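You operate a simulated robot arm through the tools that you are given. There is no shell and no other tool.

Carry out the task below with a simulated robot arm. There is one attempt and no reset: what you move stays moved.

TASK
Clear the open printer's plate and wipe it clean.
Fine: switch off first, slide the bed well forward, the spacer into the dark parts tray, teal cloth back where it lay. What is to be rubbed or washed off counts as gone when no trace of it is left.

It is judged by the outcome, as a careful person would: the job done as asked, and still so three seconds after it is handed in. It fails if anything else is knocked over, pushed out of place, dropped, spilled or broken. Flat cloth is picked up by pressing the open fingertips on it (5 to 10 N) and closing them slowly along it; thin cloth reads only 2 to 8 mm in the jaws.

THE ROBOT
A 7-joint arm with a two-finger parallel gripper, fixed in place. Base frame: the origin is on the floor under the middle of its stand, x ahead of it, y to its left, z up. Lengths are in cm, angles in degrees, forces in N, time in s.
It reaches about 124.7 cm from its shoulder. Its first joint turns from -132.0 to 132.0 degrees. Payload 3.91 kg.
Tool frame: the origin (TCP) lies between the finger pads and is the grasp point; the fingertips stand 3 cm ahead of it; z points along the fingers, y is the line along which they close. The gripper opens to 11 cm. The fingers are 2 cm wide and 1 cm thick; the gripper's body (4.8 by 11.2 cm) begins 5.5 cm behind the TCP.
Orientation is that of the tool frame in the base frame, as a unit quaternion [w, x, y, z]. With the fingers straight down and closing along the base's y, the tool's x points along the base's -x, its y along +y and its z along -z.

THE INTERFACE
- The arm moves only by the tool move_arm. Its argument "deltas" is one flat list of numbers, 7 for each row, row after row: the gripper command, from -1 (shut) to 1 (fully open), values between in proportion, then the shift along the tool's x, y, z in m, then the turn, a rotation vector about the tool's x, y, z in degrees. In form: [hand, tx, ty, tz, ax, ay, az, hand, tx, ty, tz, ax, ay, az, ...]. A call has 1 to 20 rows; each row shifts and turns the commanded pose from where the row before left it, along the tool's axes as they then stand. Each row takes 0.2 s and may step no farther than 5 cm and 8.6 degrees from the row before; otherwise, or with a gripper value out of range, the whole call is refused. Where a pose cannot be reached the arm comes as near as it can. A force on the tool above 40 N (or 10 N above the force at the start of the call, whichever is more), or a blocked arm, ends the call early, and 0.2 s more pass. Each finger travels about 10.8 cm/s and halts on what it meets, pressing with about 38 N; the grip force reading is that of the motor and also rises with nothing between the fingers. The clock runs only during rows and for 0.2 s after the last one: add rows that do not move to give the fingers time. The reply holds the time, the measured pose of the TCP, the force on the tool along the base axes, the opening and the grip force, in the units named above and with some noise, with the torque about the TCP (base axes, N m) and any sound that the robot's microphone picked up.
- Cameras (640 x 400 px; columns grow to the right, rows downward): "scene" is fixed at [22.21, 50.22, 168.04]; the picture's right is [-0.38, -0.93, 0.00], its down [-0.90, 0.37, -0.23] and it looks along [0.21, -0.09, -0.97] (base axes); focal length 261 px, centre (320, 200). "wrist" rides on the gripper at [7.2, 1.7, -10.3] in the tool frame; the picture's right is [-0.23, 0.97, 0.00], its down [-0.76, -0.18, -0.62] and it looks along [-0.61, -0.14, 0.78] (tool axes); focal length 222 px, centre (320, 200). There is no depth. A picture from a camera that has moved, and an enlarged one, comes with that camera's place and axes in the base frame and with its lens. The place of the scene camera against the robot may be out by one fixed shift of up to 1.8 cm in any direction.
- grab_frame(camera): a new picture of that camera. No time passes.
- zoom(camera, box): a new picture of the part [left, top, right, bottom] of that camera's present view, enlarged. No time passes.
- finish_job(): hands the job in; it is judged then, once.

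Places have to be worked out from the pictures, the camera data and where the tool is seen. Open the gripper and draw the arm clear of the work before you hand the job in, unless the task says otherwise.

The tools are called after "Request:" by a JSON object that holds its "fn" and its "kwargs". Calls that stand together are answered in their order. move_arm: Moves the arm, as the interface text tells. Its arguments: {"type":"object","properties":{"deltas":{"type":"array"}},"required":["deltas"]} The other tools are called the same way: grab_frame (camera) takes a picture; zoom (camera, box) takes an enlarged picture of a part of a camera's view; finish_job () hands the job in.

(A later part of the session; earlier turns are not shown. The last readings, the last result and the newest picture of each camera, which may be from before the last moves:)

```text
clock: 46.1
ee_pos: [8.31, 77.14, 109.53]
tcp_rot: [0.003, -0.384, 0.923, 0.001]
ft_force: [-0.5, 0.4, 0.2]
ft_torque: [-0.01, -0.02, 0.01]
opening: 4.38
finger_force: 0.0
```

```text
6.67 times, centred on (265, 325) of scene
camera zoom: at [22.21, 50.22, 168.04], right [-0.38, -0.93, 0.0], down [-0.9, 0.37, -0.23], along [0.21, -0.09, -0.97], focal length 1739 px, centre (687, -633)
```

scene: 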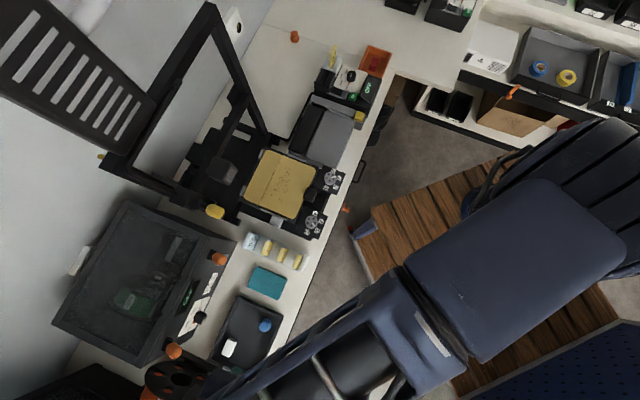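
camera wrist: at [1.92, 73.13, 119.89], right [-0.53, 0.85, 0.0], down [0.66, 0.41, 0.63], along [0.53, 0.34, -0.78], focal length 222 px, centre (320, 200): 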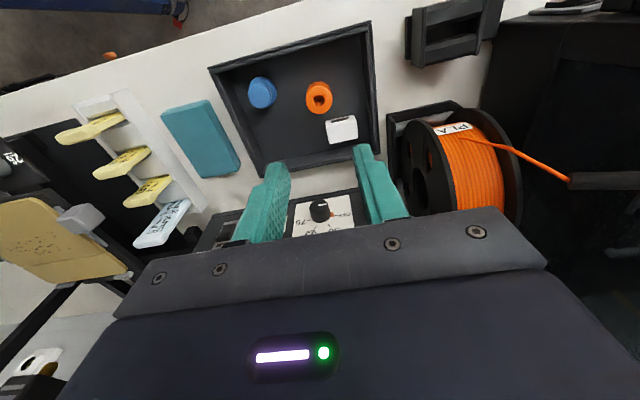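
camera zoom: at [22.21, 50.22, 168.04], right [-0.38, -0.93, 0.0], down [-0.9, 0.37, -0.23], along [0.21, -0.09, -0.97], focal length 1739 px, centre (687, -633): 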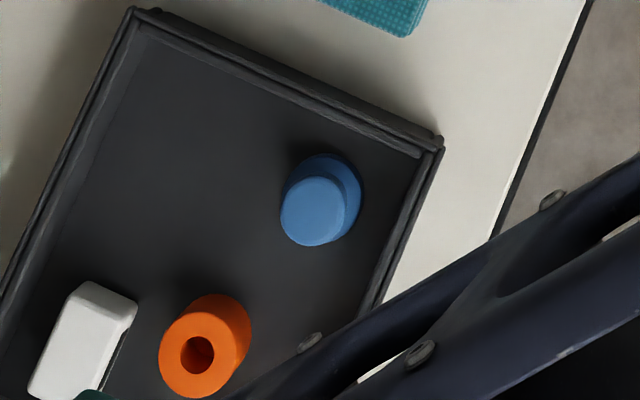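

The scene and wrist cameras agree that the folded cloth lies at U≈57.8–67.6, V≈27.6–34.1 (centre about x=22.4, y=66.3), top near z≈90. I move above it for a closer look.

Request:
{"fn": "move_arm", "kwargs": {"deltas": [0.2, 0.005, -0.044, 0, 0, 0, 0, 0.2, 0.005, -0.044, 0, 0, 0, 0, 0.2, 0, -0.044, 0, 0, 0, 0, 0.2, 0, -0.044, 0, 0, 0, 0, 0.2, 0, 0, 0, 0, 0, 0]}}

Request:
{"fn": "grab_frame", "kwargs": {"camera": "wrist"}}

Request:
{"fn": "zoom", "kwargs": {"camera": "wrist", "box": [240, 50, 400, 190]}}

```text
clock: 47.3
ee_pos: [19.9, 63.96, 109.58]
tcp_rot: [0.003, -0.383, 0.924, 0.003]
ft_force: [-0.3, 0.4, 0.8]
ft_torque: [0.01, -0.02, -0.01]
opening: 6.59
finger_force: 0.1
```

```text
taken
camera wrist: at [13.58, 59.89, 119.92], right [-0.53, 0.85, 0.0], down [0.66, 0.41, 0.63], along [0.53, 0.34, -0.78], focal length 222 px, centre (320, 200)
```

wrist: 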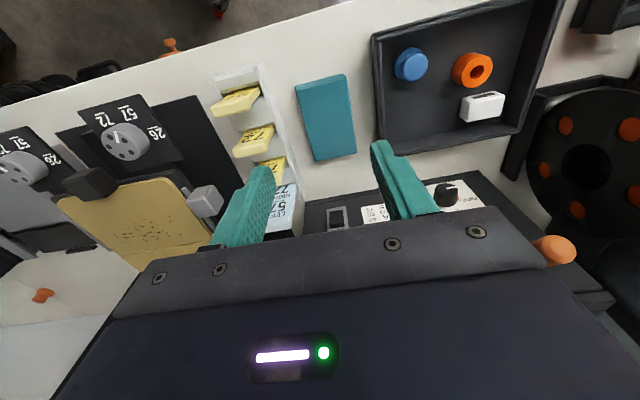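

```text
2.86 times, centred on (320, 120) of wrist
camera zoom: at [13.58, 59.89, 119.92], right [-0.53, 0.85, 0.0], down [0.66, 0.41, 0.63], along [0.53, 0.34, -0.78], focal length 635 px, centre (320, 429)
```

zoom: 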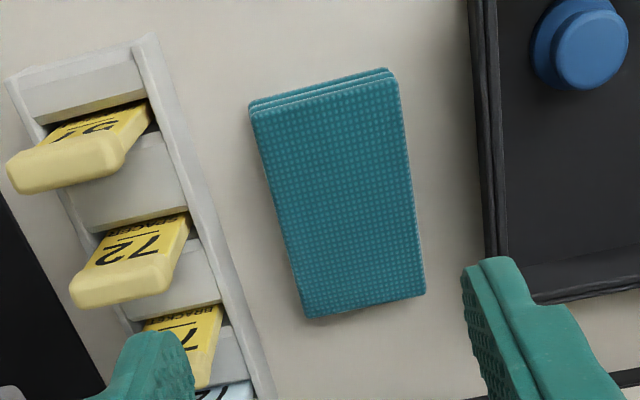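

The cloth's centre computes to U≈62.7, V≈31.5, its long side along U. I move over the centre with the fingers 3.6 cm apart and lower towards it.

Request:
{"fn": "move_arm", "kwargs": {"deltas": [-0.345, -0.034, 0.0035, 0, 0, 0, 0, -0.345, 0, 0, 0.045, 0, 0, 0, -0.345, 0, 0, 0.045, 0, 0, 0, -0.345, 0, 0, 0.03, 0, 0, 0, -0.345, 0, 0, 0.02, 0, 0, 0, -0.345, 0, 0, 0.01, 0, 0, 0, -0.345, 0, 0, 0, 0, 0, 0]}}

Request:
{"fn": "zoom", "kwargs": {"camera": "wrist", "box": [220, 50, 420, 220]}}

```text
clock: 48.9
ee_pos: [22.22, 66.42, 94.42]
tcp_rot: [0.003, -0.383, 0.924, 0.004]
ft_force: [0.3, 0.0, 5.0]
ft_torque: [-0.06, -0.05, -0.04]
opening: 3.59
finger_force: 0.2
```

```text
2.35 times, centred on (320, 135) of wrist
camera zoom: at [15.92, 62.3, 104.79], right [-0.53, 0.85, 0.01], down [0.66, 0.41, 0.63], along [0.53, 0.34, -0.78], focal length 523 px, centre (320, 353)
```

zoom: 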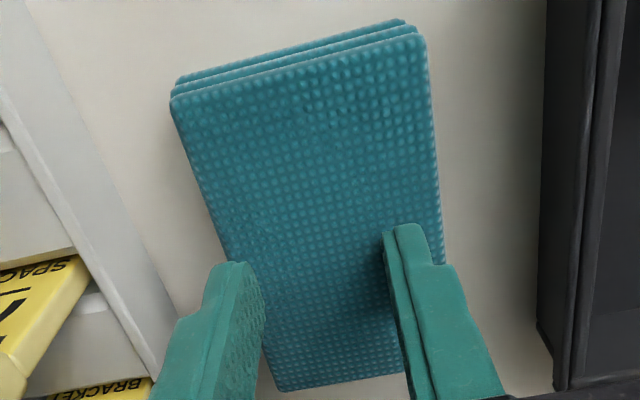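

Contact came at TCP z≈94.4 (5 N), so the cloth's top is near z≈91.4. The right finger is too close to the cloth's edge, so I lift a little, shift 0.4 cm left, and press again.

Request:
{"fn": "move_arm", "kwargs": {"deltas": [-0.345, 0, 0, -0.008, 0, 0, 0, -0.345, 0.003, 0.004, 0, 0, 0, 0, -0.345, 0, 0, 0.006, 0, 0, 0, -0.345, 0, 0, 0.002, 0, 0, 0, -0.345, 0, 0, 0, 0, 0, 0]}}

Request:
{"fn": "zoom", "kwargs": {"camera": "wrist", "box": [220, 50, 420, 220]}}

```text
clock: 50.1
ee_pos: [21.83, 66.35, 94.62]
tcp_rot: [0.003, -0.384, 0.923, 0.003]
ft_force: [-0.3, 0.4, 0.0]
ft_torque: [-0.01, -0.02, -0.01]
opening: 3.61
finger_force: 0.1
```

```text
2.35 times, centred on (320, 135) of wrist
camera zoom: at [15.34, 62.34, 104.89], right [-0.53, 0.85, 0.0], down [0.66, 0.41, 0.63], along [0.53, 0.34, -0.78], focal length 523 px, centre (320, 353)
```

zoom: 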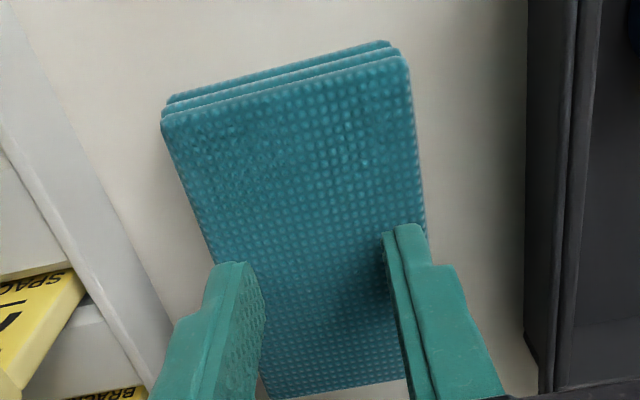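

The fingers are now centred on the cloth. I press gently down to about 7 N.

Request:
{"fn": "move_arm", "kwargs": {"deltas": [-0.345, 0, 0, 0.002, 0, 0, 0, -0.345, 0, 0, 0.001, 0, 0, 0, -0.345, 0, 0, 0, 0, 0, 0]}}

```text
clock: 50.9
ee_pos: [21.75, 66.43, 94.41]
tcp_rot: [0.003, -0.384, 0.923, 0.004]
ft_force: [-3.8, -10.1, 37.7]
ft_torque: [-0.64, 0.02, -0.05]
opening: 3.63
finger_force: 0.1
```

Request:
{"fn": "move_arm", "kwargs": {"deltas": [-0.345, 0, 0, -0.001, 0, 0, 0, -0.345, 0, 0, 0, 0, 0, 0]}}

```text
clock: 51.5
ee_pos: [21.85, 66.46, 94.37]
tcp_rot: [0.003, -0.383, 0.924, 0.003]
ft_force: [-5.2, -1.7, 31.0]
ft_torque: [-0.23, 0.1, -0.01]
opening: 3.66
finger_force: 0.0
```

Request:
{"fn": "move_arm", "kwargs": {"deltas": [-0.345, 0, 0, -0.002, 0, 0, 0, -0.345, 0, 0, 0, 0, 0, 0]}}

```text
clock: 52.1
ee_pos: [21.87, 66.45, 94.53]
tcp_rot: [0.003, -0.384, 0.923, 0.002]
ft_force: [-1.7, 3.0, 6.8]
ft_torque: [0.06, 0.02, 0.02]
opening: 3.6
finger_force: 0.3
```

Now 6.8 N. I close slowly along the cloth and watch.

Request:
{"fn": "move_arm", "kwargs": {"deltas": [-0.39, 0, 0, 0, 0, 0, 0, -0.44, 0, 0, 0, 0, 0, 0, -0.49, 0, 0, 0, 0, 0, 0, -0.54, 0, 0, 0, 0, 0, 0, -0.59, 0, 0, 0, 0, 0, 0, -0.64, 0, 0, 0, 0, 0, 0]}}

Request:
{"fn": "zoom", "kwargs": {"camera": "wrist", "box": [220, 50, 420, 220]}}

```text
clock: 53.5
ee_pos: [21.78, 66.57, 94.62]
tcp_rot: [0.002, -0.384, 0.923, 0.003]
ft_force: [0.5, -0.6, 0.8]
ft_torque: [-0.04, 0.02, -0.01]
opening: 1.97
finger_force: 0.1
```

```text
2.35 times, centred on (320, 135) of wrist
camera zoom: at [15.44, 62.43, 104.87], right [-0.53, 0.85, 0.0], down [0.66, 0.41, 0.63], along [0.53, 0.34, -0.78], focal length 523 px, centre (320, 353)
```

zoom: 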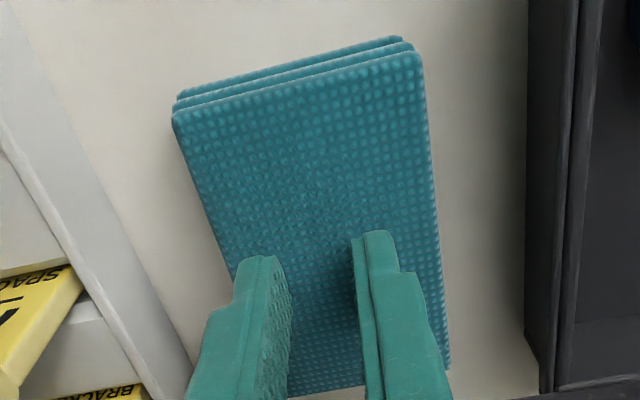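

The cloth has not bunched yet and the pressing force fell to 0.8 N. I restore the pressure and go on closing slowly.

Request:
{"fn": "move_arm", "kwargs": {"deltas": [-0.64, 0, 0, 0.0015, 0, 0, 0, -0.64, 0, 0, 0, 0, 0, 0]}}

```text
clock: 54.1
ee_pos: [21.85, 66.43, 94.49]
tcp_rot: [0.003, -0.384, 0.923, 0.003]
ft_force: [-0.1, -1.6, 7.9]
ft_torque: [-0.15, 0.02, -0.01]
opening: 1.99
finger_force: 0.1
```

Request:
{"fn": "move_arm", "kwargs": {"deltas": [-0.68, 0, 0, 0.0002, 0, 0, 0, -0.72, 0, 0, 0.0002, 0, 0, 0, -0.76, 0, 0, 0.0002, 0, 0, 0, -0.8, 0, 0, 0.0002, 0, 0, 0, -0.84, 0, 0, 0.0002, 0, 0, 0, -0.88, 0, 0, 0, 0, 0, 0, -0.92, 0, 0, 0, 0, 0, 0]}}

Request:
{"fn": "zoom", "kwargs": {"camera": "wrist", "box": [220, 50, 420, 220]}}

```text
clock: 55.7
ee_pos: [21.85, 66.48, 94.48]
tcp_rot: [0.003, -0.384, 0.923, 0.004]
ft_force: [6.0, 2.1, 34.1]
ft_torque: [0.0, -0.14, 0.04]
opening: 1.54
finger_force: 10.9
```

```text
2.35 times, centred on (320, 135) of wrist
camera zoom: at [15.4, 62.42, 104.74], right [-0.53, 0.85, 0.01], down [0.66, 0.41, 0.63], along [0.53, 0.34, -0.78], focal length 523 px, centre (320, 353)
```

zoom: 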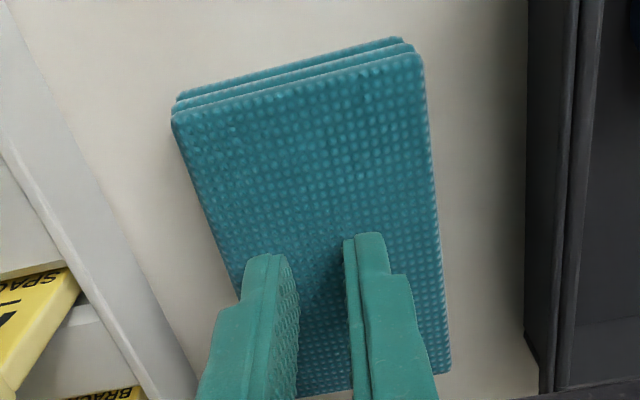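

The jaws have met resistance at 1.54 cm, though the press has risen to 34 N. I ease upward slightly while continuing to close, and look.

Request:
{"fn": "move_arm", "kwargs": {"deltas": [-0.94, 0, 0, -0.001, 0, 0, 0, -0.96, 0, 0, -0.001, 0, 0, 0, -0.98, 0, 0, 0, 0, 0, 0, -1, 0, 0, 0, 0, 0, 0]}}

Request:
{"fn": "zoom", "kwargs": {"camera": "wrist", "box": [220, 50, 420, 220]}}

```text
clock: 56.7
ee_pos: [21.72, 66.3, 94.51]
tcp_rot: [0.002, -0.384, 0.923, 0.001]
ft_force: [0.7, -5.2, 9.0]
ft_torque: [-0.16, -0.01, 0.02]
opening: 0.0
finger_force: 37.7
```

```text
2.35 times, centred on (320, 135) of wrist
camera zoom: at [15.38, 62.35, 104.8], right [-0.53, 0.85, 0.0], down [0.66, 0.41, 0.63], along [0.53, 0.33, -0.78], focal length 523 px, centre (320, 353)
```

zoom: 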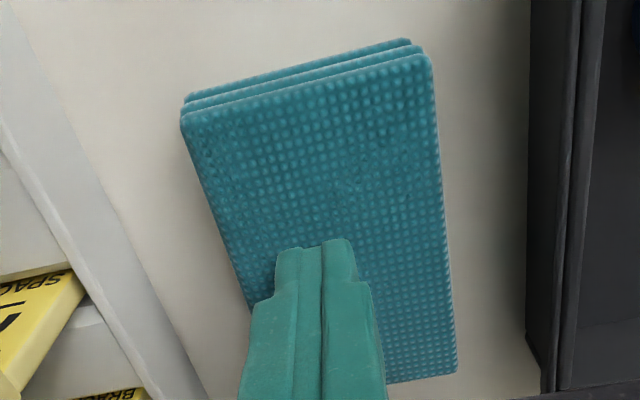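

The jaws shut on nothing: this folded cloth behaves like a firm pad about 6.3 cm wide, so it must be gripped by its sides. I rise and look at where it lies now.

Request:
{"fn": "move_arm", "kwargs": {"deltas": [-1, 0, 0, -0.03, 0, 0, 0, -0.5, 0, 0, -0.04, 0, 0, 0, 0.0, 0.02, -0.02, -0.04, 0, 0, 0, 0.3, 0.04, -0.03, -0.02, 0, 0, 0, 0.4, 0.04, -0.03, 0, 0, 0, 0, 0.4, 0, 0, 0, 0, 0, 0]}}

Request:
{"fn": "grab_frame", "kwargs": {"camera": "wrist"}}

Request:
{"fn": "zoom", "kwargs": {"camera": "scene", "box": [240, 255, 300, 310]}}

```text
refused: row 4 steps farther than a row can; nothing moved
```

```text
taken
camera wrist: at [15.38, 62.35, 104.8], right [-0.53, 0.85, 0.0], down [0.66, 0.41, 0.63], along [0.53, 0.33, -0.78], focal length 222 px, centre (320, 200)
```

wrist: 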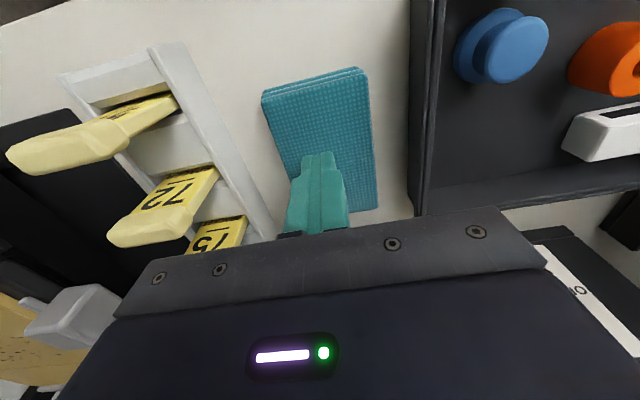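

```text
7.27 times, centred on (270, 282) of scene
camera zoom: at [22.21, 50.22, 168.04], right [-0.38, -0.93, 0.0], down [-0.9, 0.37, -0.23], along [0.21, -0.09, -0.97], focal length 1897 px, centre (684, -400)
```

zoom: 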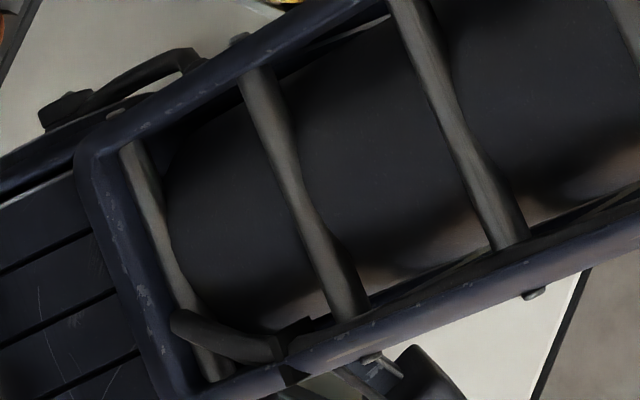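

Request:
{"fn": "move_arm", "kwargs": {"deltas": [-1, 0, 0, -0.03, 0, 0, 0, -0.5, 0, 0, -0.04, 0, 0, 0, 0.0, 0, 0, -0.045, 0, 0, 0, 0.3, 0.03, -0.02, -0.02, 0, 0, 0, 0.4, 0.03, -0.03, 0, 0, 0, 0, 0.4, 0.02, -0.04, 0, 0, 0, 0, 0.4, 0.02, -0.04, 0, 0, 0, 0, 0.4, 0, 0, 0, 0, 0, 0]}}

Request:
{"fn": "grab_frame", "kwargs": {"camera": "wrist"}}

Request:
{"fn": "zoom", "kwargs": {"camera": "scene", "box": [240, 255, 300, 310]}}

```text
clock: 58.5
ee_pos: [23.96, 50.14, 108.14]
tcp_rot: [0.003, -0.384, 0.924, 0.003]
ft_force: [0.2, 0.0, -0.9]
ft_torque: [0.0, -0.01, -0.02]
opening: 7.68
finger_force: 0.1
```

```text
taken
camera wrist: at [17.55, 46.1, 118.36], right [-0.53, 0.85, 0.0], down [0.66, 0.41, 0.63], along [0.53, 0.34, -0.78], focal length 222 px, centre (320, 200)
```

wrist: 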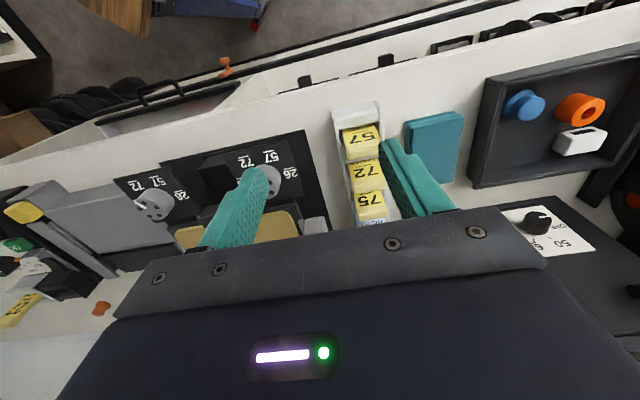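

```text
7.27 times, centred on (270, 282) of scene
camera zoom: at [22.21, 50.22, 168.04], right [-0.38, -0.93, 0.0], down [-0.9, 0.37, -0.23], along [0.21, -0.09, -0.97], focal length 1897 px, centre (684, -400)
```

zoom: 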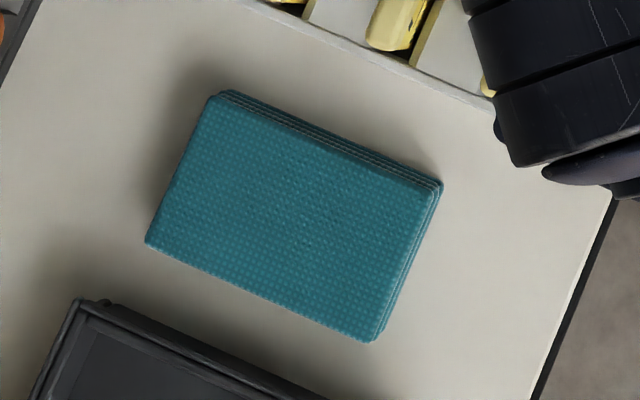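

The cloth moved 0.5 cm left (+V) without turning; I will put it back exactly. Neighbours leave about 2.5–3 cm on each side, so I come over it with a 7.2 cm opening for a side grip.

Request:
{"fn": "move_arm", "kwargs": {"deltas": [0.31, -0.025, 0.034, 0, 0, 0, 0, 0.31, -0.025, 0.034, 0, 0, 0, 0, 0.31, -0.025, 0.034, 0, 0, 0, 0, 0.31, -0.024, 0.0335, 0, 0, 0, 0, 0.31, 0, 0, 0.03, 0, 0, 0, 0.31, 0, 0, 0.03, 0, 0, 0, 0.31, 0, 0, 0, 0, 0, 0]}}

Request:
{"fn": "grab_frame", "kwargs": {"camera": "wrist"}}

Request:
{"fn": "zoom", "kwargs": {"camera": "wrist", "box": [220, 50, 420, 220]}}

```text
clock: 60.1
ee_pos: [21.32, 66.79, 102.24]
tcp_rot: [0.004, -0.383, 0.924, 0.002]
ft_force: [0.4, 0.2, -1.3]
ft_torque: [-0.02, 0.02, -0.01]
opening: 7.2
finger_force: 0.1
```

```text
taken
camera wrist: at [14.92, 62.72, 112.58], right [-0.53, 0.85, 0.0], down [0.66, 0.41, 0.63], along [0.53, 0.34, -0.78], focal length 222 px, centre (320, 200)
```

wrist: 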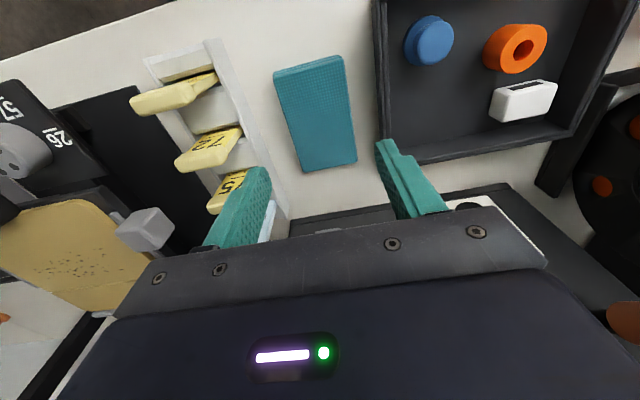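

```text
2.35 times, centred on (320, 135) of wrist
camera zoom: at [14.92, 62.72, 112.58], right [-0.53, 0.85, 0.0], down [0.66, 0.41, 0.63], along [0.53, 0.34, -0.78], focal length 523 px, centre (320, 353)
```

zoom: 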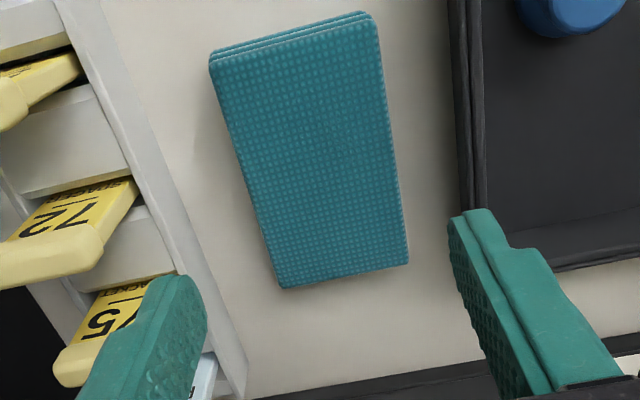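

The pad lies at U 57.6–67.1, V 29.1–35.0, so the tool (U=62.3, V=32.15) is centred with about 0.6 cm clearance to the tray on the left. I lower in steps until just above the bench.

Request:
{"fn": "move_arm", "kwargs": {"deltas": [0.31, 0, 0, 0.035, 0, 0, 0, 0.31, 0, 0, 0.03, 0, 0, 0, 0.31, 0, 0, 0.01, 0, 0, 0, 0.31, 0, 0, 0.004, 0, 0, 0, 0.31, 0, 0, 0, 0, 0, 0]}}

Request:
{"fn": "zoom", "kwargs": {"camera": "wrist", "box": [200, 30, 440, 220]}}

```text
clock: 61.3
ee_pos: [21.45, 66.72, 94.18]
tcp_rot: [0.003, -0.383, 0.924, 0.002]
ft_force: [-0.4, 0.4, 0.1]
ft_torque: [-0.01, 0.02, -0.04]
opening: 7.21
finger_force: 0.0
```

```text
2.11 times, centred on (320, 125) of wrist
camera zoom: at [15.09, 62.71, 104.59], right [-0.53, 0.85, 0.0], down [0.66, 0.41, 0.63], along [0.53, 0.34, -0.78], focal length 468 px, centre (320, 358)
```

zoom: 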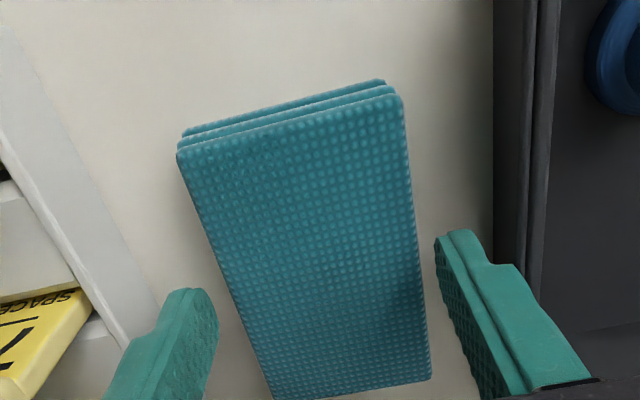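

Request:
{"fn": "move_arm", "kwargs": {"deltas": [0.31, 0, 0, 0.003, 0, 0, 0, 0.31, 0, 0, 0.003, 0, 0, 0, 0.31, 0, 0, 0.002, 0, 0, 0, 0.31, 0, 0, 0, 0, 0, 0]}}

Request:
{"fn": "zoom", "kwargs": {"camera": "wrist", "box": [200, 30, 440, 220]}}

```text
clock: 62.3
ee_pos: [21.29, 66.87, 93.45]
tcp_rot: [0.002, -0.383, 0.924, 0.003]
ft_force: [-0.2, -0.3, -0.2]
ft_torque: [0.01, 0.04, 0.01]
opening: 7.19
finger_force: 0.0
```

```text
2.11 times, centred on (320, 125) of wrist
camera zoom: at [14.93, 62.73, 103.72], right [-0.53, 0.85, 0.0], down [0.66, 0.41, 0.63], along [0.53, 0.34, -0.78], focal length 468 px, centre (320, 358)
```

zoom: 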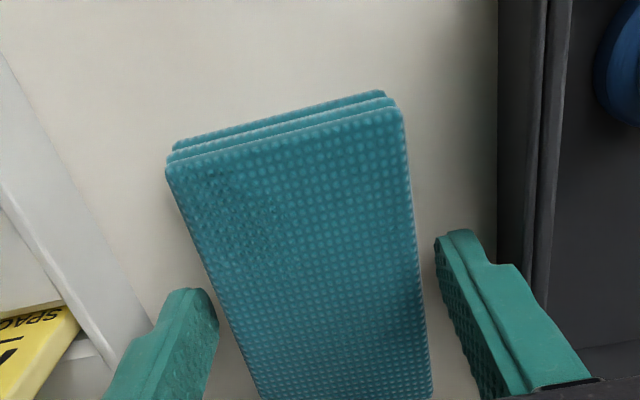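

Request:
{"fn": "move_arm", "kwargs": {"deltas": [0.31, 0, 0, 0.002, 0, 0, 0, 0.31, 0, 0, 0.002, 0, 0, 0, 0.31, 0, 0, 0, 0, 0, 0]}}

```text
clock: 63.1
ee_pos: [21.25, 66.71, 92.93]
tcp_rot: [0.003, -0.384, 0.923, 0.003]
ft_force: [0.5, 0.8, -0.2]
ft_torque: [-0.04, -0.03, 0.03]
opening: 7.21
finger_force: 0.0
```

The tips are at z≈89.9, still above the bench, giving about 1.5 cm of side engagement with the pad's underside projecting below the tips. I close slowly onto the sides.

Request:
{"fn": "move_arm", "kwargs": {"deltas": [0.25, 0, 0, 0, 0, 0, 0, 0.2, 0, 0, 0, 0, 0, 0, 0.15, 0, 0, 0, 0, 0, 0, 0.1, 0, 0, 0, 0, 0, 0, 0.05, 0, 0, 0, 0, 0, 0, 0.0, 0, 0, 0, 0, 0, 0]}}

Request:
{"fn": "zoom", "kwargs": {"camera": "wrist", "box": [200, 30, 440, 220]}}

```text
clock: 64.5
ee_pos: [21.29, 66.72, 92.98]
tcp_rot: [0.003, -0.384, 0.923, 0.002]
ft_force: [-0.4, 0.1, 0.6]
ft_torque: [-0.05, 0.02, 0.01]
opening: 6.34
finger_force: 38.2
```

```text
2.11 times, centred on (320, 125) of wrist
camera zoom: at [14.95, 62.7, 103.23], right [-0.53, 0.85, 0.0], down [0.66, 0.41, 0.63], along [0.53, 0.34, -0.78], focal length 468 px, centre (320, 358)
```

zoom: 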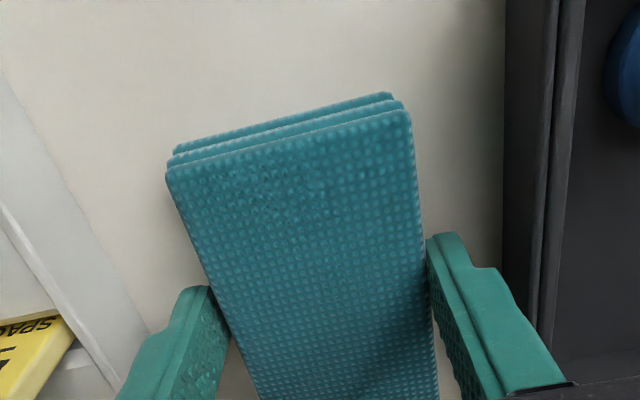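

The pad is firmly held at 6.34 cm. I lift it straight up and inspect.

Request:
{"fn": "move_arm", "kwargs": {"deltas": [0.0, 0, 0, -0.005, 0, 0, 0, 0.0, 0, 0, -0.02, 0, 0, 0, 0.0, 0, 0, -0.04, 0, 0, 0, 0.0, 0, 0, -0.045, 0, 0, 0, 0.0, 0, 0, -0.045, 0, 0, 0, 0.0, 0, 0, 0, 0, 0, 0]}}

Request:
{"fn": "grab_frame", "kwargs": {"camera": "wrist"}}

Request:
{"fn": "grab_frame", "kwargs": {"camera": "scene"}}

```text
clock: 65.9
ee_pos: [21.16, 66.87, 108.22]
tcp_rot: [0.004, -0.383, 0.924, 0.002]
ft_force: [-0.2, 0.5, -0.1]
ft_torque: [-0.01, -0.01, -0.01]
opening: 6.37
finger_force: 38.2
```

```text
taken
camera wrist: at [14.83, 62.77, 118.58], right [-0.53, 0.85, 0.0], down [0.66, 0.41, 0.63], along [0.53, 0.34, -0.78], focal length 222 px, centre (320, 200)
```

wrist: 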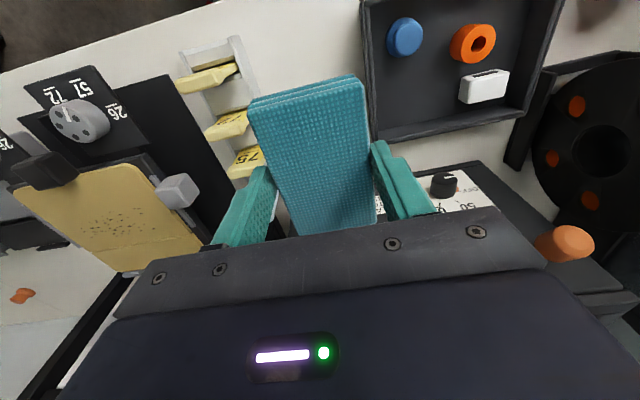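

```text
taken
```

scene: 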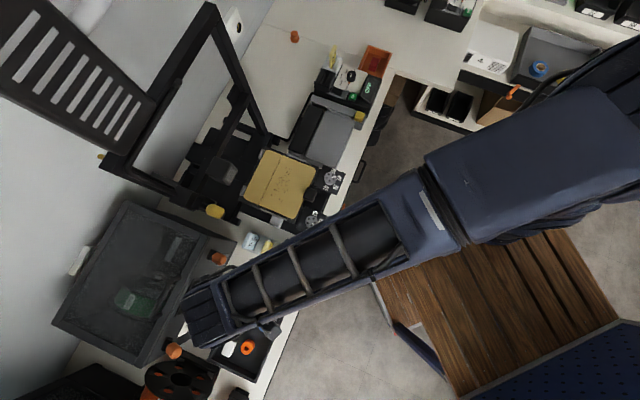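

The pad came up cleanly. I raise it a bit more and carry it over the printer plate, above the specks (U≈66–71, V≈-0.5–9.5).

Request:
{"fn": "move_arm", "kwargs": {"deltas": [0.0, 0, 0, -0.04, 0, 0, 0, 0.0, -0.0093, -0.0397, 0, 0, 0, 0, 0.0, -0.0093, -0.0397, 0, 0, 0, 0, 0.0, -0.0093, -0.0397, 0, 0, 0, 0, 0.0, -0.0093, -0.0397, 0, 0, 0, 0, 0.0, -0.0093, -0.0397, 0, 0, 0, 0, 0.0, -0.0093, -0.0397, 0, 0, 0, 0, 0.0, -0.0093, -0.0397, 0, 0, 0, 0, 0.0, 0, 0, 0, 0, 0, 0]}}

Request:
{"fn": "grab_frame", "kwargs": {"camera": "wrist"}}

Request:
{"fn": "grab_frame", "kwargs": {"camera": "scene"}}

```text
clock: 67.9
ee_pos: [45.59, 51.43, 112.26]
tcp_rot: [0.004, -0.384, 0.924, 0.002]
ft_force: [-0.8, 0.7, -0.6]
ft_torque: [0.01, -0.02, 0.02]
opening: 6.37
finger_force: 38.1
```

```text
taken
camera wrist: at [39.16, 47.38, 122.59], right [-0.53, 0.85, 0.0], down [0.66, 0.41, 0.63], along [0.53, 0.34, -0.78], focal length 222 px, centre (320, 200)
```

wrist: 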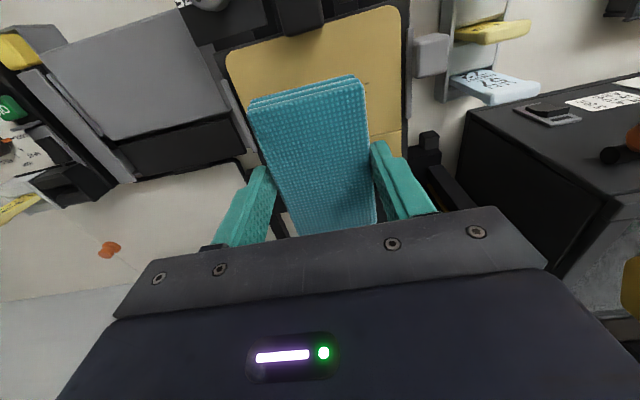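

```text
taken
```

scene: 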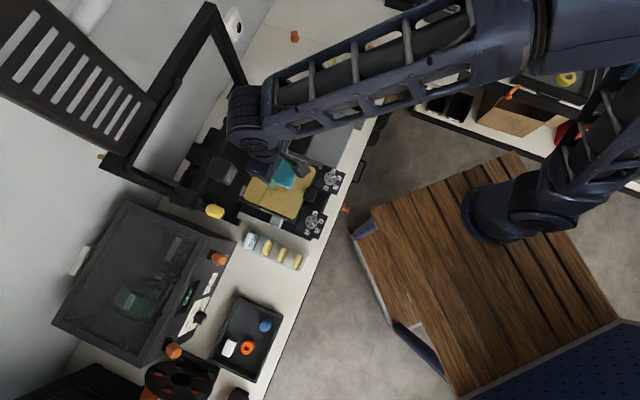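

The pad is over the plate centre at U=68.6, V=4.1. I lower to just above the plate, then in small steps until light contact.

Request:
{"fn": "move_arm", "kwargs": {"deltas": [0.0, 0, 0, 0.04, 0, 0, 0, 0.0, 0, 0, 0.03, 0, 0, 0, 0.0, 0, 0, 0.01, 0, 0, 0, 0.0, 0, 0, 0.004, 0, 0, 0, 0.0, 0, 0, 0, 0, 0, 0]}}

Request:
{"fn": "zoom", "kwargs": {"camera": "wrist", "box": [180, 0, 460, 220]}}

```text
clock: 69.1
ee_pos: [45.7, 51.71, 103.88]
tcp_rot: [0.003, -0.383, 0.924, 0.003]
ft_force: [0.0, 0.1, -0.9]
ft_torque: [0.01, -0.05, -0.01]
opening: 6.37
finger_force: 37.6
```

```text
1.82 times, centred on (320, 110) of wrist
camera zoom: at [39.28, 47.53, 114.25], right [-0.53, 0.85, 0.0], down [0.66, 0.41, 0.63], along [0.53, 0.34, -0.78], focal length 404 px, centre (320, 364)
```

zoom: 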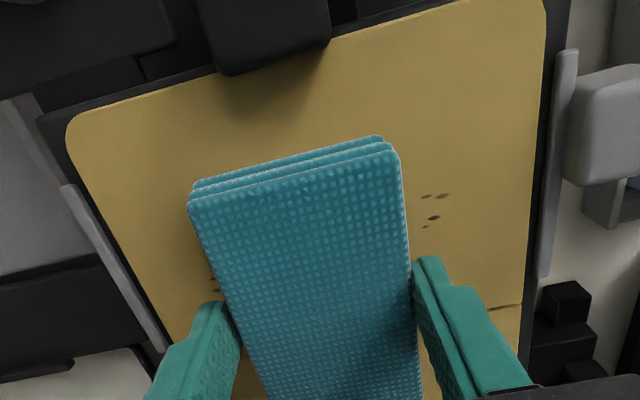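

Request:
{"fn": "move_arm", "kwargs": {"deltas": [0.0, 0, 0, 0.002, 0, 0, 0, 0.0, 0, 0, 0.002, 0, 0, 0, 0.0, 0, 0, 0.002, 0, 0, 0, 0.0, 0, 0, 0, 0, 0, 0]}}

```text
clock: 70.1
ee_pos: [45.61, 51.64, 103.35]
tcp_rot: [0.003, -0.383, 0.924, 0.003]
ft_force: [0.6, 0.2, -0.1]
ft_torque: [0.0, 0.04, 0.02]
opening: 6.37
finger_force: 38.3
```

Request:
{"fn": "move_arm", "kwargs": {"deltas": [0.0, 0, 0, 0.002, 0, 0, 0, 0.0, 0, 0, 0.002, 0, 0, 0, 0.0, 0, 0, 0.001, 0, 0, 0, 0.0, 0, 0, 0, 0, 0, 0]}}

```text
clock: 71.1
ee_pos: [45.55, 51.53, 102.92]
tcp_rot: [0.003, -0.384, 0.923, 0.003]
ft_force: [-0.2, -0.2, -0.6]
ft_torque: [-0.02, -0.01, 0.03]
opening: 6.35
finger_force: 37.9
```

Request:
{"fn": "move_arm", "kwargs": {"deltas": [0.0, 0, 0, 0.0015, 0, 0, 0, 0.0, 0, 0, 0.0015, 0, 0, 0, 0.0, 0, 0, 0.001, 0, 0, 0, 0.0, 0, 0, 0, 0, 0, 0]}}

Request:
{"fn": "zoom", "kwargs": {"camera": "wrist", "box": [180, 0, 460, 220]}}

```text
clock: 72.1
ee_pos: [45.47, 51.73, 102.56]
tcp_rot: [0.003, -0.384, 0.924, 0.003]
ft_force: [-1.0, 2.4, 15.5]
ft_torque: [0.47, -0.35, 0.09]
opening: 6.36
finger_force: 37.9
```

```text
1.82 times, centred on (320, 110) of wrist
camera zoom: at [39.16, 47.64, 112.9], right [-0.53, 0.85, 0.01], down [0.66, 0.41, 0.63], along [0.53, 0.34, -0.78], focal length 404 px, centre (320, 364)
```

zoom: 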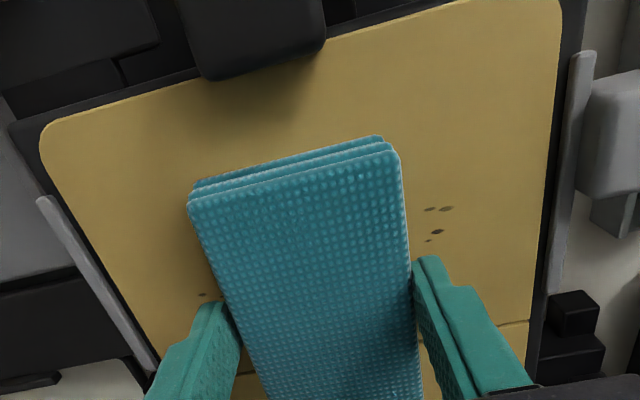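

Light contact reached (15 N, centred toward the pad's rear). I ease off slightly and make a first set of side-to-side strokes along V, where the plate is held by its side strips.

Request:
{"fn": "move_arm", "kwargs": {"deltas": [0.0, 0, 0, -0.0005, 0, 0, 0, 0.0, 0, 0.007, 0, 0, 0, 0, 0.0, 0, 0.007, 0, 0, 0, 0, 0.0, 0, 0.007, 0, 0, 0, 0, 0.0, 0, 0.006, 0, 0, 0, 0, 0.0, 0, -0.007, 0, 0, 0, 0, 0.0, 0, -0.007, 0, 0, 0, 0, 0.0, 0, -0.007, 0, 0, 0, 0, 0.0, 0, -0.007, 0, 0, 0, 0, 0.0, 0, 0, 0, 0, 0, 0]}}

Request:
{"fn": "zoom", "kwargs": {"camera": "wrist", "box": [180, 0, 460, 220]}}

Request:
{"fn": "zoom", "kwargs": {"camera": "scene", "box": [230, 130, 340, 240]}}

```text
clock: 74.3
ee_pos: [45.63, 51.59, 102.55]
tcp_rot: [0.003, -0.383, 0.924, 0.002]
ft_force: [-3.1, 2.8, 10.4]
ft_torque: [0.24, 0.03, 0.09]
opening: 6.36
finger_force: 38.3
```

```text
1.82 times, centred on (320, 110) of wrist
camera zoom: at [39.19, 47.59, 112.89], right [-0.53, 0.85, 0.0], down [0.66, 0.41, 0.63], along [0.53, 0.33, -0.78], focal length 404 px, centre (320, 364)
```

zoom: 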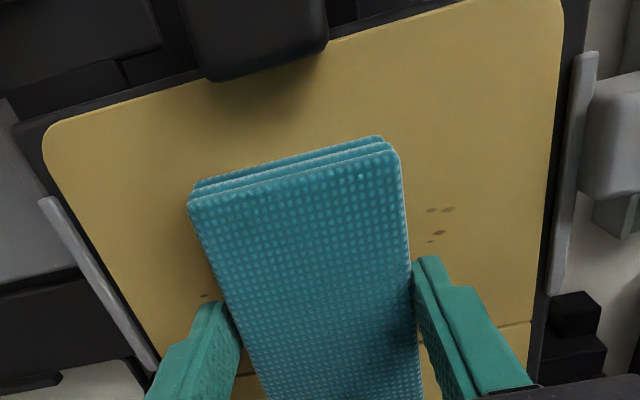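

```text
3.64 times, centred on (285, 185) of scene
camera zoom: at [22.21, 50.22, 168.04], right [-0.38, -0.93, 0.0], down [-0.9, 0.37, -0.23], along [0.21, -0.09, -0.97], focal length 948 px, centre (447, 254)
```

zoom: 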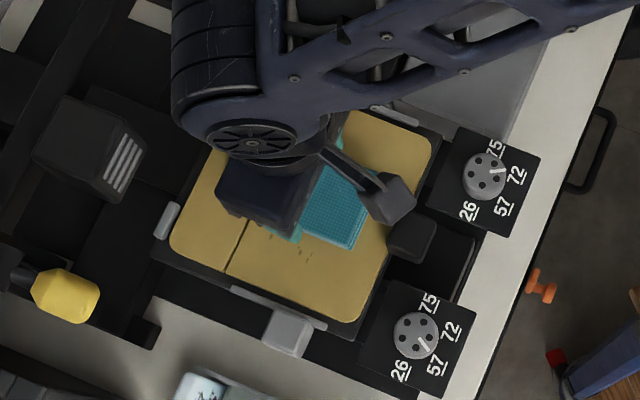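

The specks at the left already look fainter, so the rubbing works. I keep stroking side to side over the full speck width.

Request:
{"fn": "move_arm", "kwargs": {"deltas": [0.0, 0, -0.009, 0, 0, 0, 0, 0.0, 0, -0.01, 0, 0, 0, 0, 0.0, 0, -0.009, 0, 0, 0, 0, 0.0, 0, 0.0097, 0, 0, 0, 0, 0.0, 0, 0.0097, 0, 0, 0, 0, 0.0, 0, 0.0097, 0, 0, 0, 0, 0.0, 0, 0.0097, 0, 0, 0, 0, 0.0, 0, 0.0097, 0, 0, 0, 0, 0.0, 0, 0.0097, 0, 0, 0, 0, 0.0, 0, -0.0097, 0, 0, 0, 0, 0.0, 0, -0.0097, 0, 0, 0, 0, 0.0, 0, -0.0097, 0, 0, 0, 0, 0.0, 0, -0.0097, 0, 0, 0, 0, 0.0, 0, -0.0097, 0, 0, 0, 0, 0.0, 0, -0.0097, 0, 0, 0, 0, 0.0, 0, 0.01, 0, 0, 0, 0, 0.0, 0, 0.01, 0, 0, 0, 0, 0.0, 0, 0.009, 0, 0, 0, 0, 0.0, 0, 0, 0, 0, 0, 0]}}

Request:
{"fn": "zoom", "kwargs": {"camera": "wrist", "box": [180, 0, 460, 220]}}

```text
clock: 78.3
ee_pos: [45.49, 51.78, 102.53]
tcp_rot: [0.004, -0.384, 0.923, 0.003]
ft_force: [3.3, -3.6, 15.1]
ft_torque: [-0.28, -0.17, 0.0]
opening: 6.38
finger_force: 37.8
```

```text
1.82 times, centred on (320, 110) of wrist
camera zoom: at [39.12, 47.63, 112.85], right [-0.53, 0.85, 0.0], down [0.66, 0.41, 0.63], along [0.53, 0.34, -0.78], focal length 404 px, centre (320, 364)
```

zoom: 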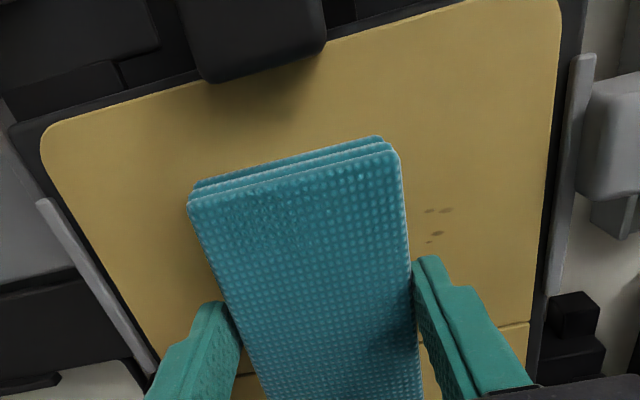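

Request:
{"fn": "move_arm", "kwargs": {"deltas": [0.0, 0, 0.01, 0, 0, 0, 0, 0.0, 0, 0.01, 0, 0, 0, 0, 0.0, 0, 0.01, 0, 0, 0, 0, 0.0, 0, -0.01, 0, 0, 0, 0, 0.0, 0, -0.01, 0, 0, 0, 0, 0.0, 0, 0.01, 0, 0, 0, 0, 0.0, 0, 0.01, 0, 0, 0, 0, 0.0, 0, -0.01, 0, 0, 0, 0, 0.0, 0, -0.01, 0, 0, 0, 0, 0.0, 0, -0.01, 0, 0, 0, 0, 0.0, 0, -0.01, 0, 0, 0, 0, 0.0, 0, -0.01, 0, 0, 0, 0, 0.0, 0, -0.008, 0, 0, 0, 0, 0.0, 0, 0.01, 0, 0, 0, 0, 0.0, 0, 0.01, 0, 0, 0, 0, 0.0, 0, -0.01, 0, 0, 0, 0, 0.0, 0, -0.01, 0, 0, 0, 0, 0.0, 0, 0, 0, 0, 0, 0]}}

Request:
{"fn": "zoom", "kwargs": {"camera": "wrist", "box": [180, 0, 460, 220]}}

```text
clock: 82.1
ee_pos: [47.45, 49.62, 102.45]
tcp_rot: [0.003, -0.383, 0.924, 0.003]
ft_force: [-2.9, 3.2, 9.3]
ft_torque: [0.09, 0.22, 0.0]
opening: 6.35
finger_force: 37.8
```

```text
1.82 times, centred on (320, 110) of wrist
camera zoom: at [41.07, 45.66, 112.85], right [-0.53, 0.85, 0.0], down [0.66, 0.41, 0.63], along [0.53, 0.34, -0.78], focal length 404 px, centre (320, 364)
```

zoom: 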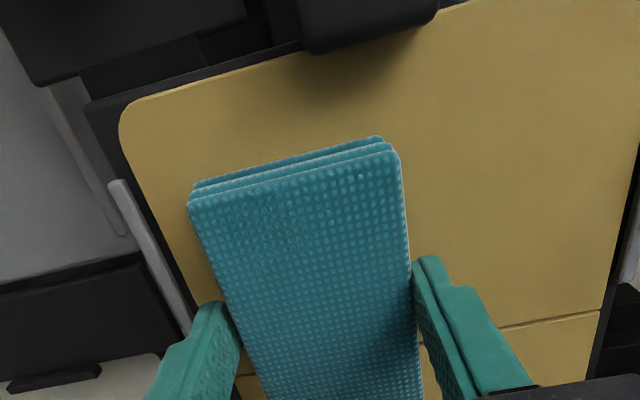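

The left part of the plate now looks clean. I rub the right half some more.

Request:
{"fn": "move_arm", "kwargs": {"deltas": [0.0, 0, 0.01, 0, 0, 0, 0, 0.0, 0, 0.01, 0, 0, 0, 0, 0.0, 0, 0.01, 0, 0, 0, 0, 0.0, 0, -0.01, 0, 0, 0, 0, 0.0, 0, -0.01, 0, 0, 0, 0, 0.0, 0, -0.01, 0, 0, 0, 0, 0.0, 0, 0.01, 0, 0, 0, 0, 0.0, 0, 0.01, 0, 0, 0, 0, 0.0, 0, 0.01, 0, 0, 0, 0, 0.0, 0, -0.01, 0, 0, 0, 0, 0.0, 0, -0.01, 0, 0, 0, 0, 0.0, 0, -0.01, 0, 0, 0, 0, 0.0, 0, 0.01, 0, 0, 0, 0, 0.0, 0, 0.01, 0, 0, 0, 0, 0.0, 0, 0.01, 0, 0, 0, 0, 0.0, 0, 0, -0.01, 0, 0, 0, 0.0, 0, 0, -0.03, 0, 0, 0, 0.0, 0, 0, -0.03, 0, 0, 0, 0.0, 0, 0, 0, 0, 0, 0]}}

Request:
{"fn": "grab_frame", "kwargs": {"camera": "wrist"}}

Request:
{"fn": "zoom", "kwargs": {"camera": "scene", "box": [230, 130, 340, 240]}}

```text
clock: 86.1
ee_pos: [45.37, 51.92, 109.41]
tcp_rot: [0.002, -0.383, 0.924, 0.003]
ft_force: [-0.6, 0.1, -0.5]
ft_torque: [-0.01, -0.02, 0.03]
opening: 6.36
finger_force: 38.0
```

```text
taken
camera wrist: at [39.0, 47.84, 119.77], right [-0.53, 0.85, 0.0], down [0.66, 0.41, 0.63], along [0.53, 0.34, -0.78], focal length 222 px, centre (320, 200)
```

wrist: 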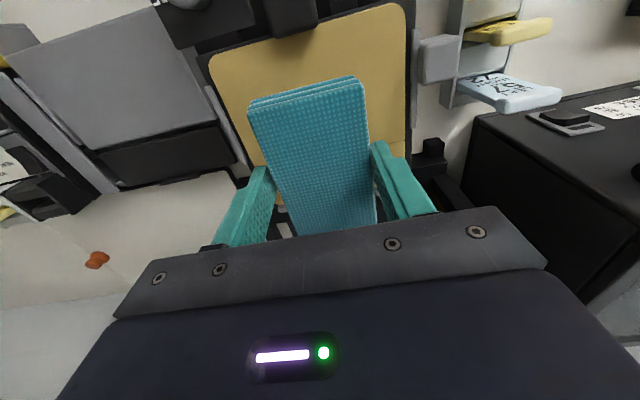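

```text
3.64 times, centred on (285, 185) of scene
camera zoom: at [22.21, 50.22, 168.04], right [-0.38, -0.93, 0.0], down [-0.9, 0.37, -0.23], along [0.21, -0.09, -0.97], focal length 948 px, centre (447, 254)
```

zoom: 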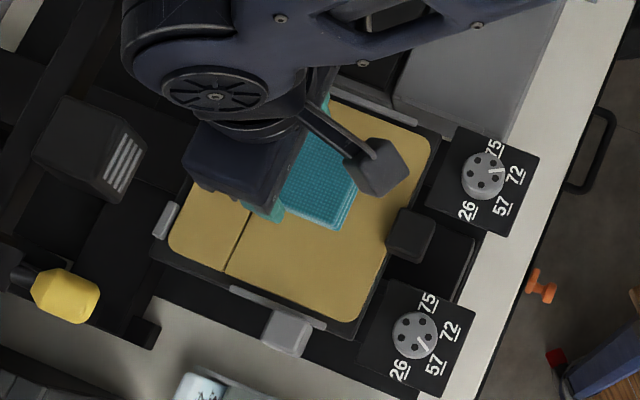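

To see the whole plate I carry the pad back left at height, clear of the scene camera's view of the plate.

Request:
{"fn": "move_arm", "kwargs": {"deltas": [0.0, 0, 0, -0.035, 0, 0, 0, 0.0, 0.0093, 0.0397, 0, 0, 0, 0, 0.0, 0.0093, 0.0397, 0, 0, 0, 0, 0.0, 0.0093, 0.0397, 0, 0, 0, 0, 0.0, 0.0093, 0.0397, 0, 0, 0, 0, 0.0, 0.0093, 0.0397, 0, 0, 0, 0, 0.0, 0.0093, 0.0397, 0, 0, 0, 0, 0.0, 0, 0, 0, 0, 0, 0]}}

Request:
{"fn": "zoom", "kwargs": {"camera": "scene", "box": [235, 140, 325, 230]}}

Request:
{"fn": "grab_frame", "kwargs": {"camera": "wrist"}}

```text
clock: 87.9
ee_pos: [24.74, 64.6, 112.88]
tcp_rot: [0.002, -0.382, 0.924, 0.003]
ft_force: [-0.5, -0.2, -0.6]
ft_torque: [-0.03, -0.02, 0.04]
opening: 6.36
finger_force: 38.2
```

```text
4.44 times, centred on (280, 185) of scene
camera zoom: at [22.21, 50.22, 168.04], right [-0.38, -0.93, 0.0], down [-0.9, 0.37, -0.23], along [0.21, -0.09, -0.97], focal length 1159 px, centre (498, 267)
```

zoom: 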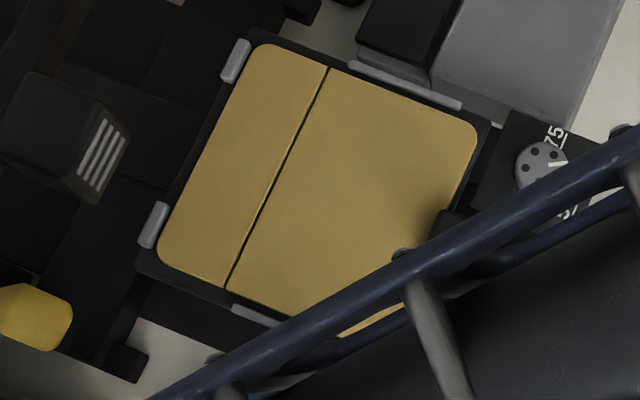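

```text
taken
camera wrist: at [18.37, 60.59, 123.13], right [-0.53, 0.85, 0.0], down [0.66, 0.41, 0.63], along [0.53, 0.33, -0.78], focal length 222 px, centre (320, 200)
```

wrist: 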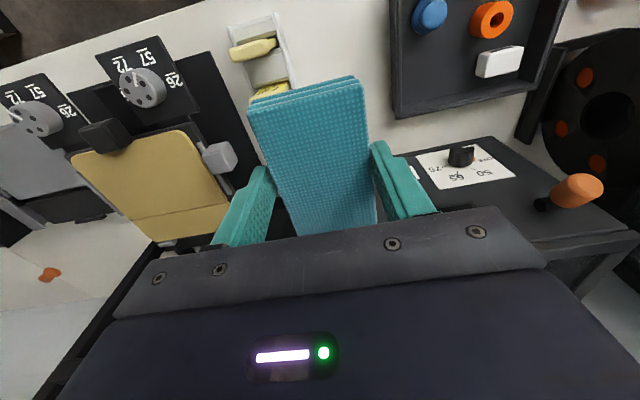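

The plate looks clean at this scale. I zoom hard from both cameras for any faint traces.

Request:
{"fn": "zoom", "kwargs": {"camera": "scene", "box": [262, 158, 302, 183]}}

Request:
{"fn": "zoom", "kwargs": {"camera": "scene", "box": [258, 180, 298, 205]}}

Request:
{"fn": "zoom", "kwargs": {"camera": "wrist", "box": [70, 130, 240, 240]}}

```text
16.00 times, centred on (282, 170) of scene
camera zoom: at [22.21, 50.22, 168.04], right [-0.38, -0.93, 0.0], down [-0.9, 0.37, -0.23], along [0.21, -0.09, -0.97], focal length 4173 px, centre (928, 672)
```

zoom: 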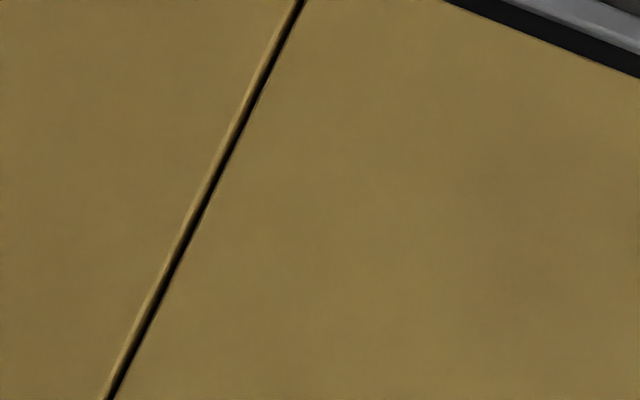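

```text
16.00 times, centred on (278, 192) of scene
camera zoom: at [22.21, 50.22, 168.04], right [-0.38, -0.93, 0.0], down [-0.9, 0.37, -0.23], along [0.21, -0.09, -0.97], focal length 4173 px, centre (992, 320)
```

zoom: 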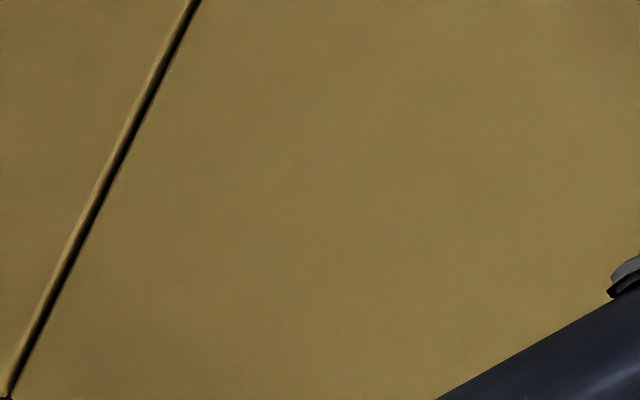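

```text
3.64 times, centred on (155, 185) of wrist
camera zoom: at [18.37, 60.59, 123.13], right [-0.53, 0.85, 0.0], down [0.66, 0.41, 0.63], along [0.53, 0.33, -0.78], focal length 808 px, centre (920, 254)
```

zoom: 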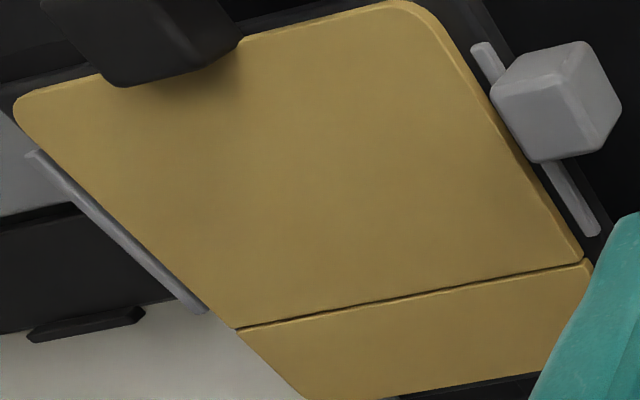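

No trace is visible, but I make one more full round of strokes as insurance while I have the pad. I return over the plate and lower.

Request:
{"fn": "move_arm", "kwargs": {"deltas": [0.0, -0.0093, -0.0397, 0, 0, 0, 0, 0.0, -0.0093, -0.0397, 0, 0, 0, 0, 0.0, -0.0093, -0.0397, 0, 0, 0, 0, 0.0, -0.0093, -0.0397, 0, 0, 0, 0, 0.0, -0.0093, -0.0397, 0, 0, 0, 0, 0.0, -0.0093, -0.0397, 0, 0, 0, 0, 0.0, -0.003, 0, 0.03, 0, 0, 0, 0.0, 0, 0, 0.04, 0, 0, 0, 0.0, 0, 0, 0.02, 0, 0, 0, 0.0, 0, 0, 0, 0, 0, 0]}}

```text
clock: 90.1
ee_pos: [45.41, 52.18, 103.96]
tcp_rot: [0.003, -0.384, 0.923, 0.002]
ft_force: [0.1, 0.3, -0.7]
ft_torque: [0.02, -0.01, -0.02]
opening: 6.36
finger_force: 38.4
```

Request:
{"fn": "move_arm", "kwargs": {"deltas": [0.0, 0, 0, 0.006, 0, 0, 0, 0.0, 0, 0, 0.004, 0, 0, 0, 0.0, 0, 0, 0.003, 0, 0, 0, 0.0, 0, 0, 0.0015, 0, 0, 0, 0.0, 0, 0, 0, 0, 0, 0]}}

```text
clock: 91.3
ee_pos: [45.62, 52.1, 102.7]
tcp_rot: [0.003, -0.384, 0.923, 0.002]
ft_force: [-0.5, -0.4, -0.4]
ft_torque: [-0.02, 0.02, -0.01]
opening: 6.36
finger_force: 37.8
```

Request:
{"fn": "move_arm", "kwargs": {"deltas": [0.0, 0, 0, 0.0015, 0, 0, 0, 0.0, 0, 0, 0.001, 0, 0, 0, 0.0, 0, 0, 0, 0, 0, 0]}}

```text
clock: 92.1
ee_pos: [45.62, 52.05, 102.52]
tcp_rot: [0.004, -0.383, 0.924, 0.003]
ft_force: [2.5, 2.1, 27.9]
ft_torque: [-0.29, -0.1, 0.02]
opening: 6.37
finger_force: 38.3
```

Request:
{"fn": "move_arm", "kwargs": {"deltas": [0.0, 0, 0, -0.0008, 0, 0, 0, 0.0, 0, 0.009, 0, 0, 0, 0, 0.0, 0, 0.009, 0, 0, 0, 0, 0.0, 0, 0.008, 0, 0, 0, 0, 0.0, 0, -0.0115, 0, 0, 0, 0, 0.0, 0, -0.0115, 0, 0, 0, 0, 0.0, 0, -0.0115, 0, 0, 0, 0, 0.0, 0, -0.0115, 0, 0, 0, 0, 0.0, 0, -0.011, 0, 0, 0, 0, 0.0, 0, 0.0115, 0, 0, 0, 0, 0.0, 0, 0.0115, 0, 0, 0, 0, 0.0, 0, 0.0115, 0, 0, 0, 0, 0.0, 0, 0.0115, 0, 0, 0, 0, 0.0, 0, 0.011, 0, 0, 0, 0, 0.0, 0, -0.0115, 0, 0, 0, 0, 0.0, 0, -0.0115, 0, 0, 0, 0, 0.0, 0, -0.0115, 0, 0, 0, 0, 0.0, 0, -0.0115, 0, 0, 0, 0, 0.0, 0, -0.011, 0, 0, 0, 0]}}

```text
clock: 93.7
ee_pos: [45.98, 51.78, 102.47]
tcp_rot: [0.004, -0.383, 0.924, 0.004]
ft_force: [-1.3, -2.1, 9.1]
ft_torque: [-0.02, 0.04, -0.01]
opening: 6.32
finger_force: 38.2
stopped in row 7: the force on the tool passed its limit at 41 N (the readings are from after the stop); the commanded pose is now the measured one
```

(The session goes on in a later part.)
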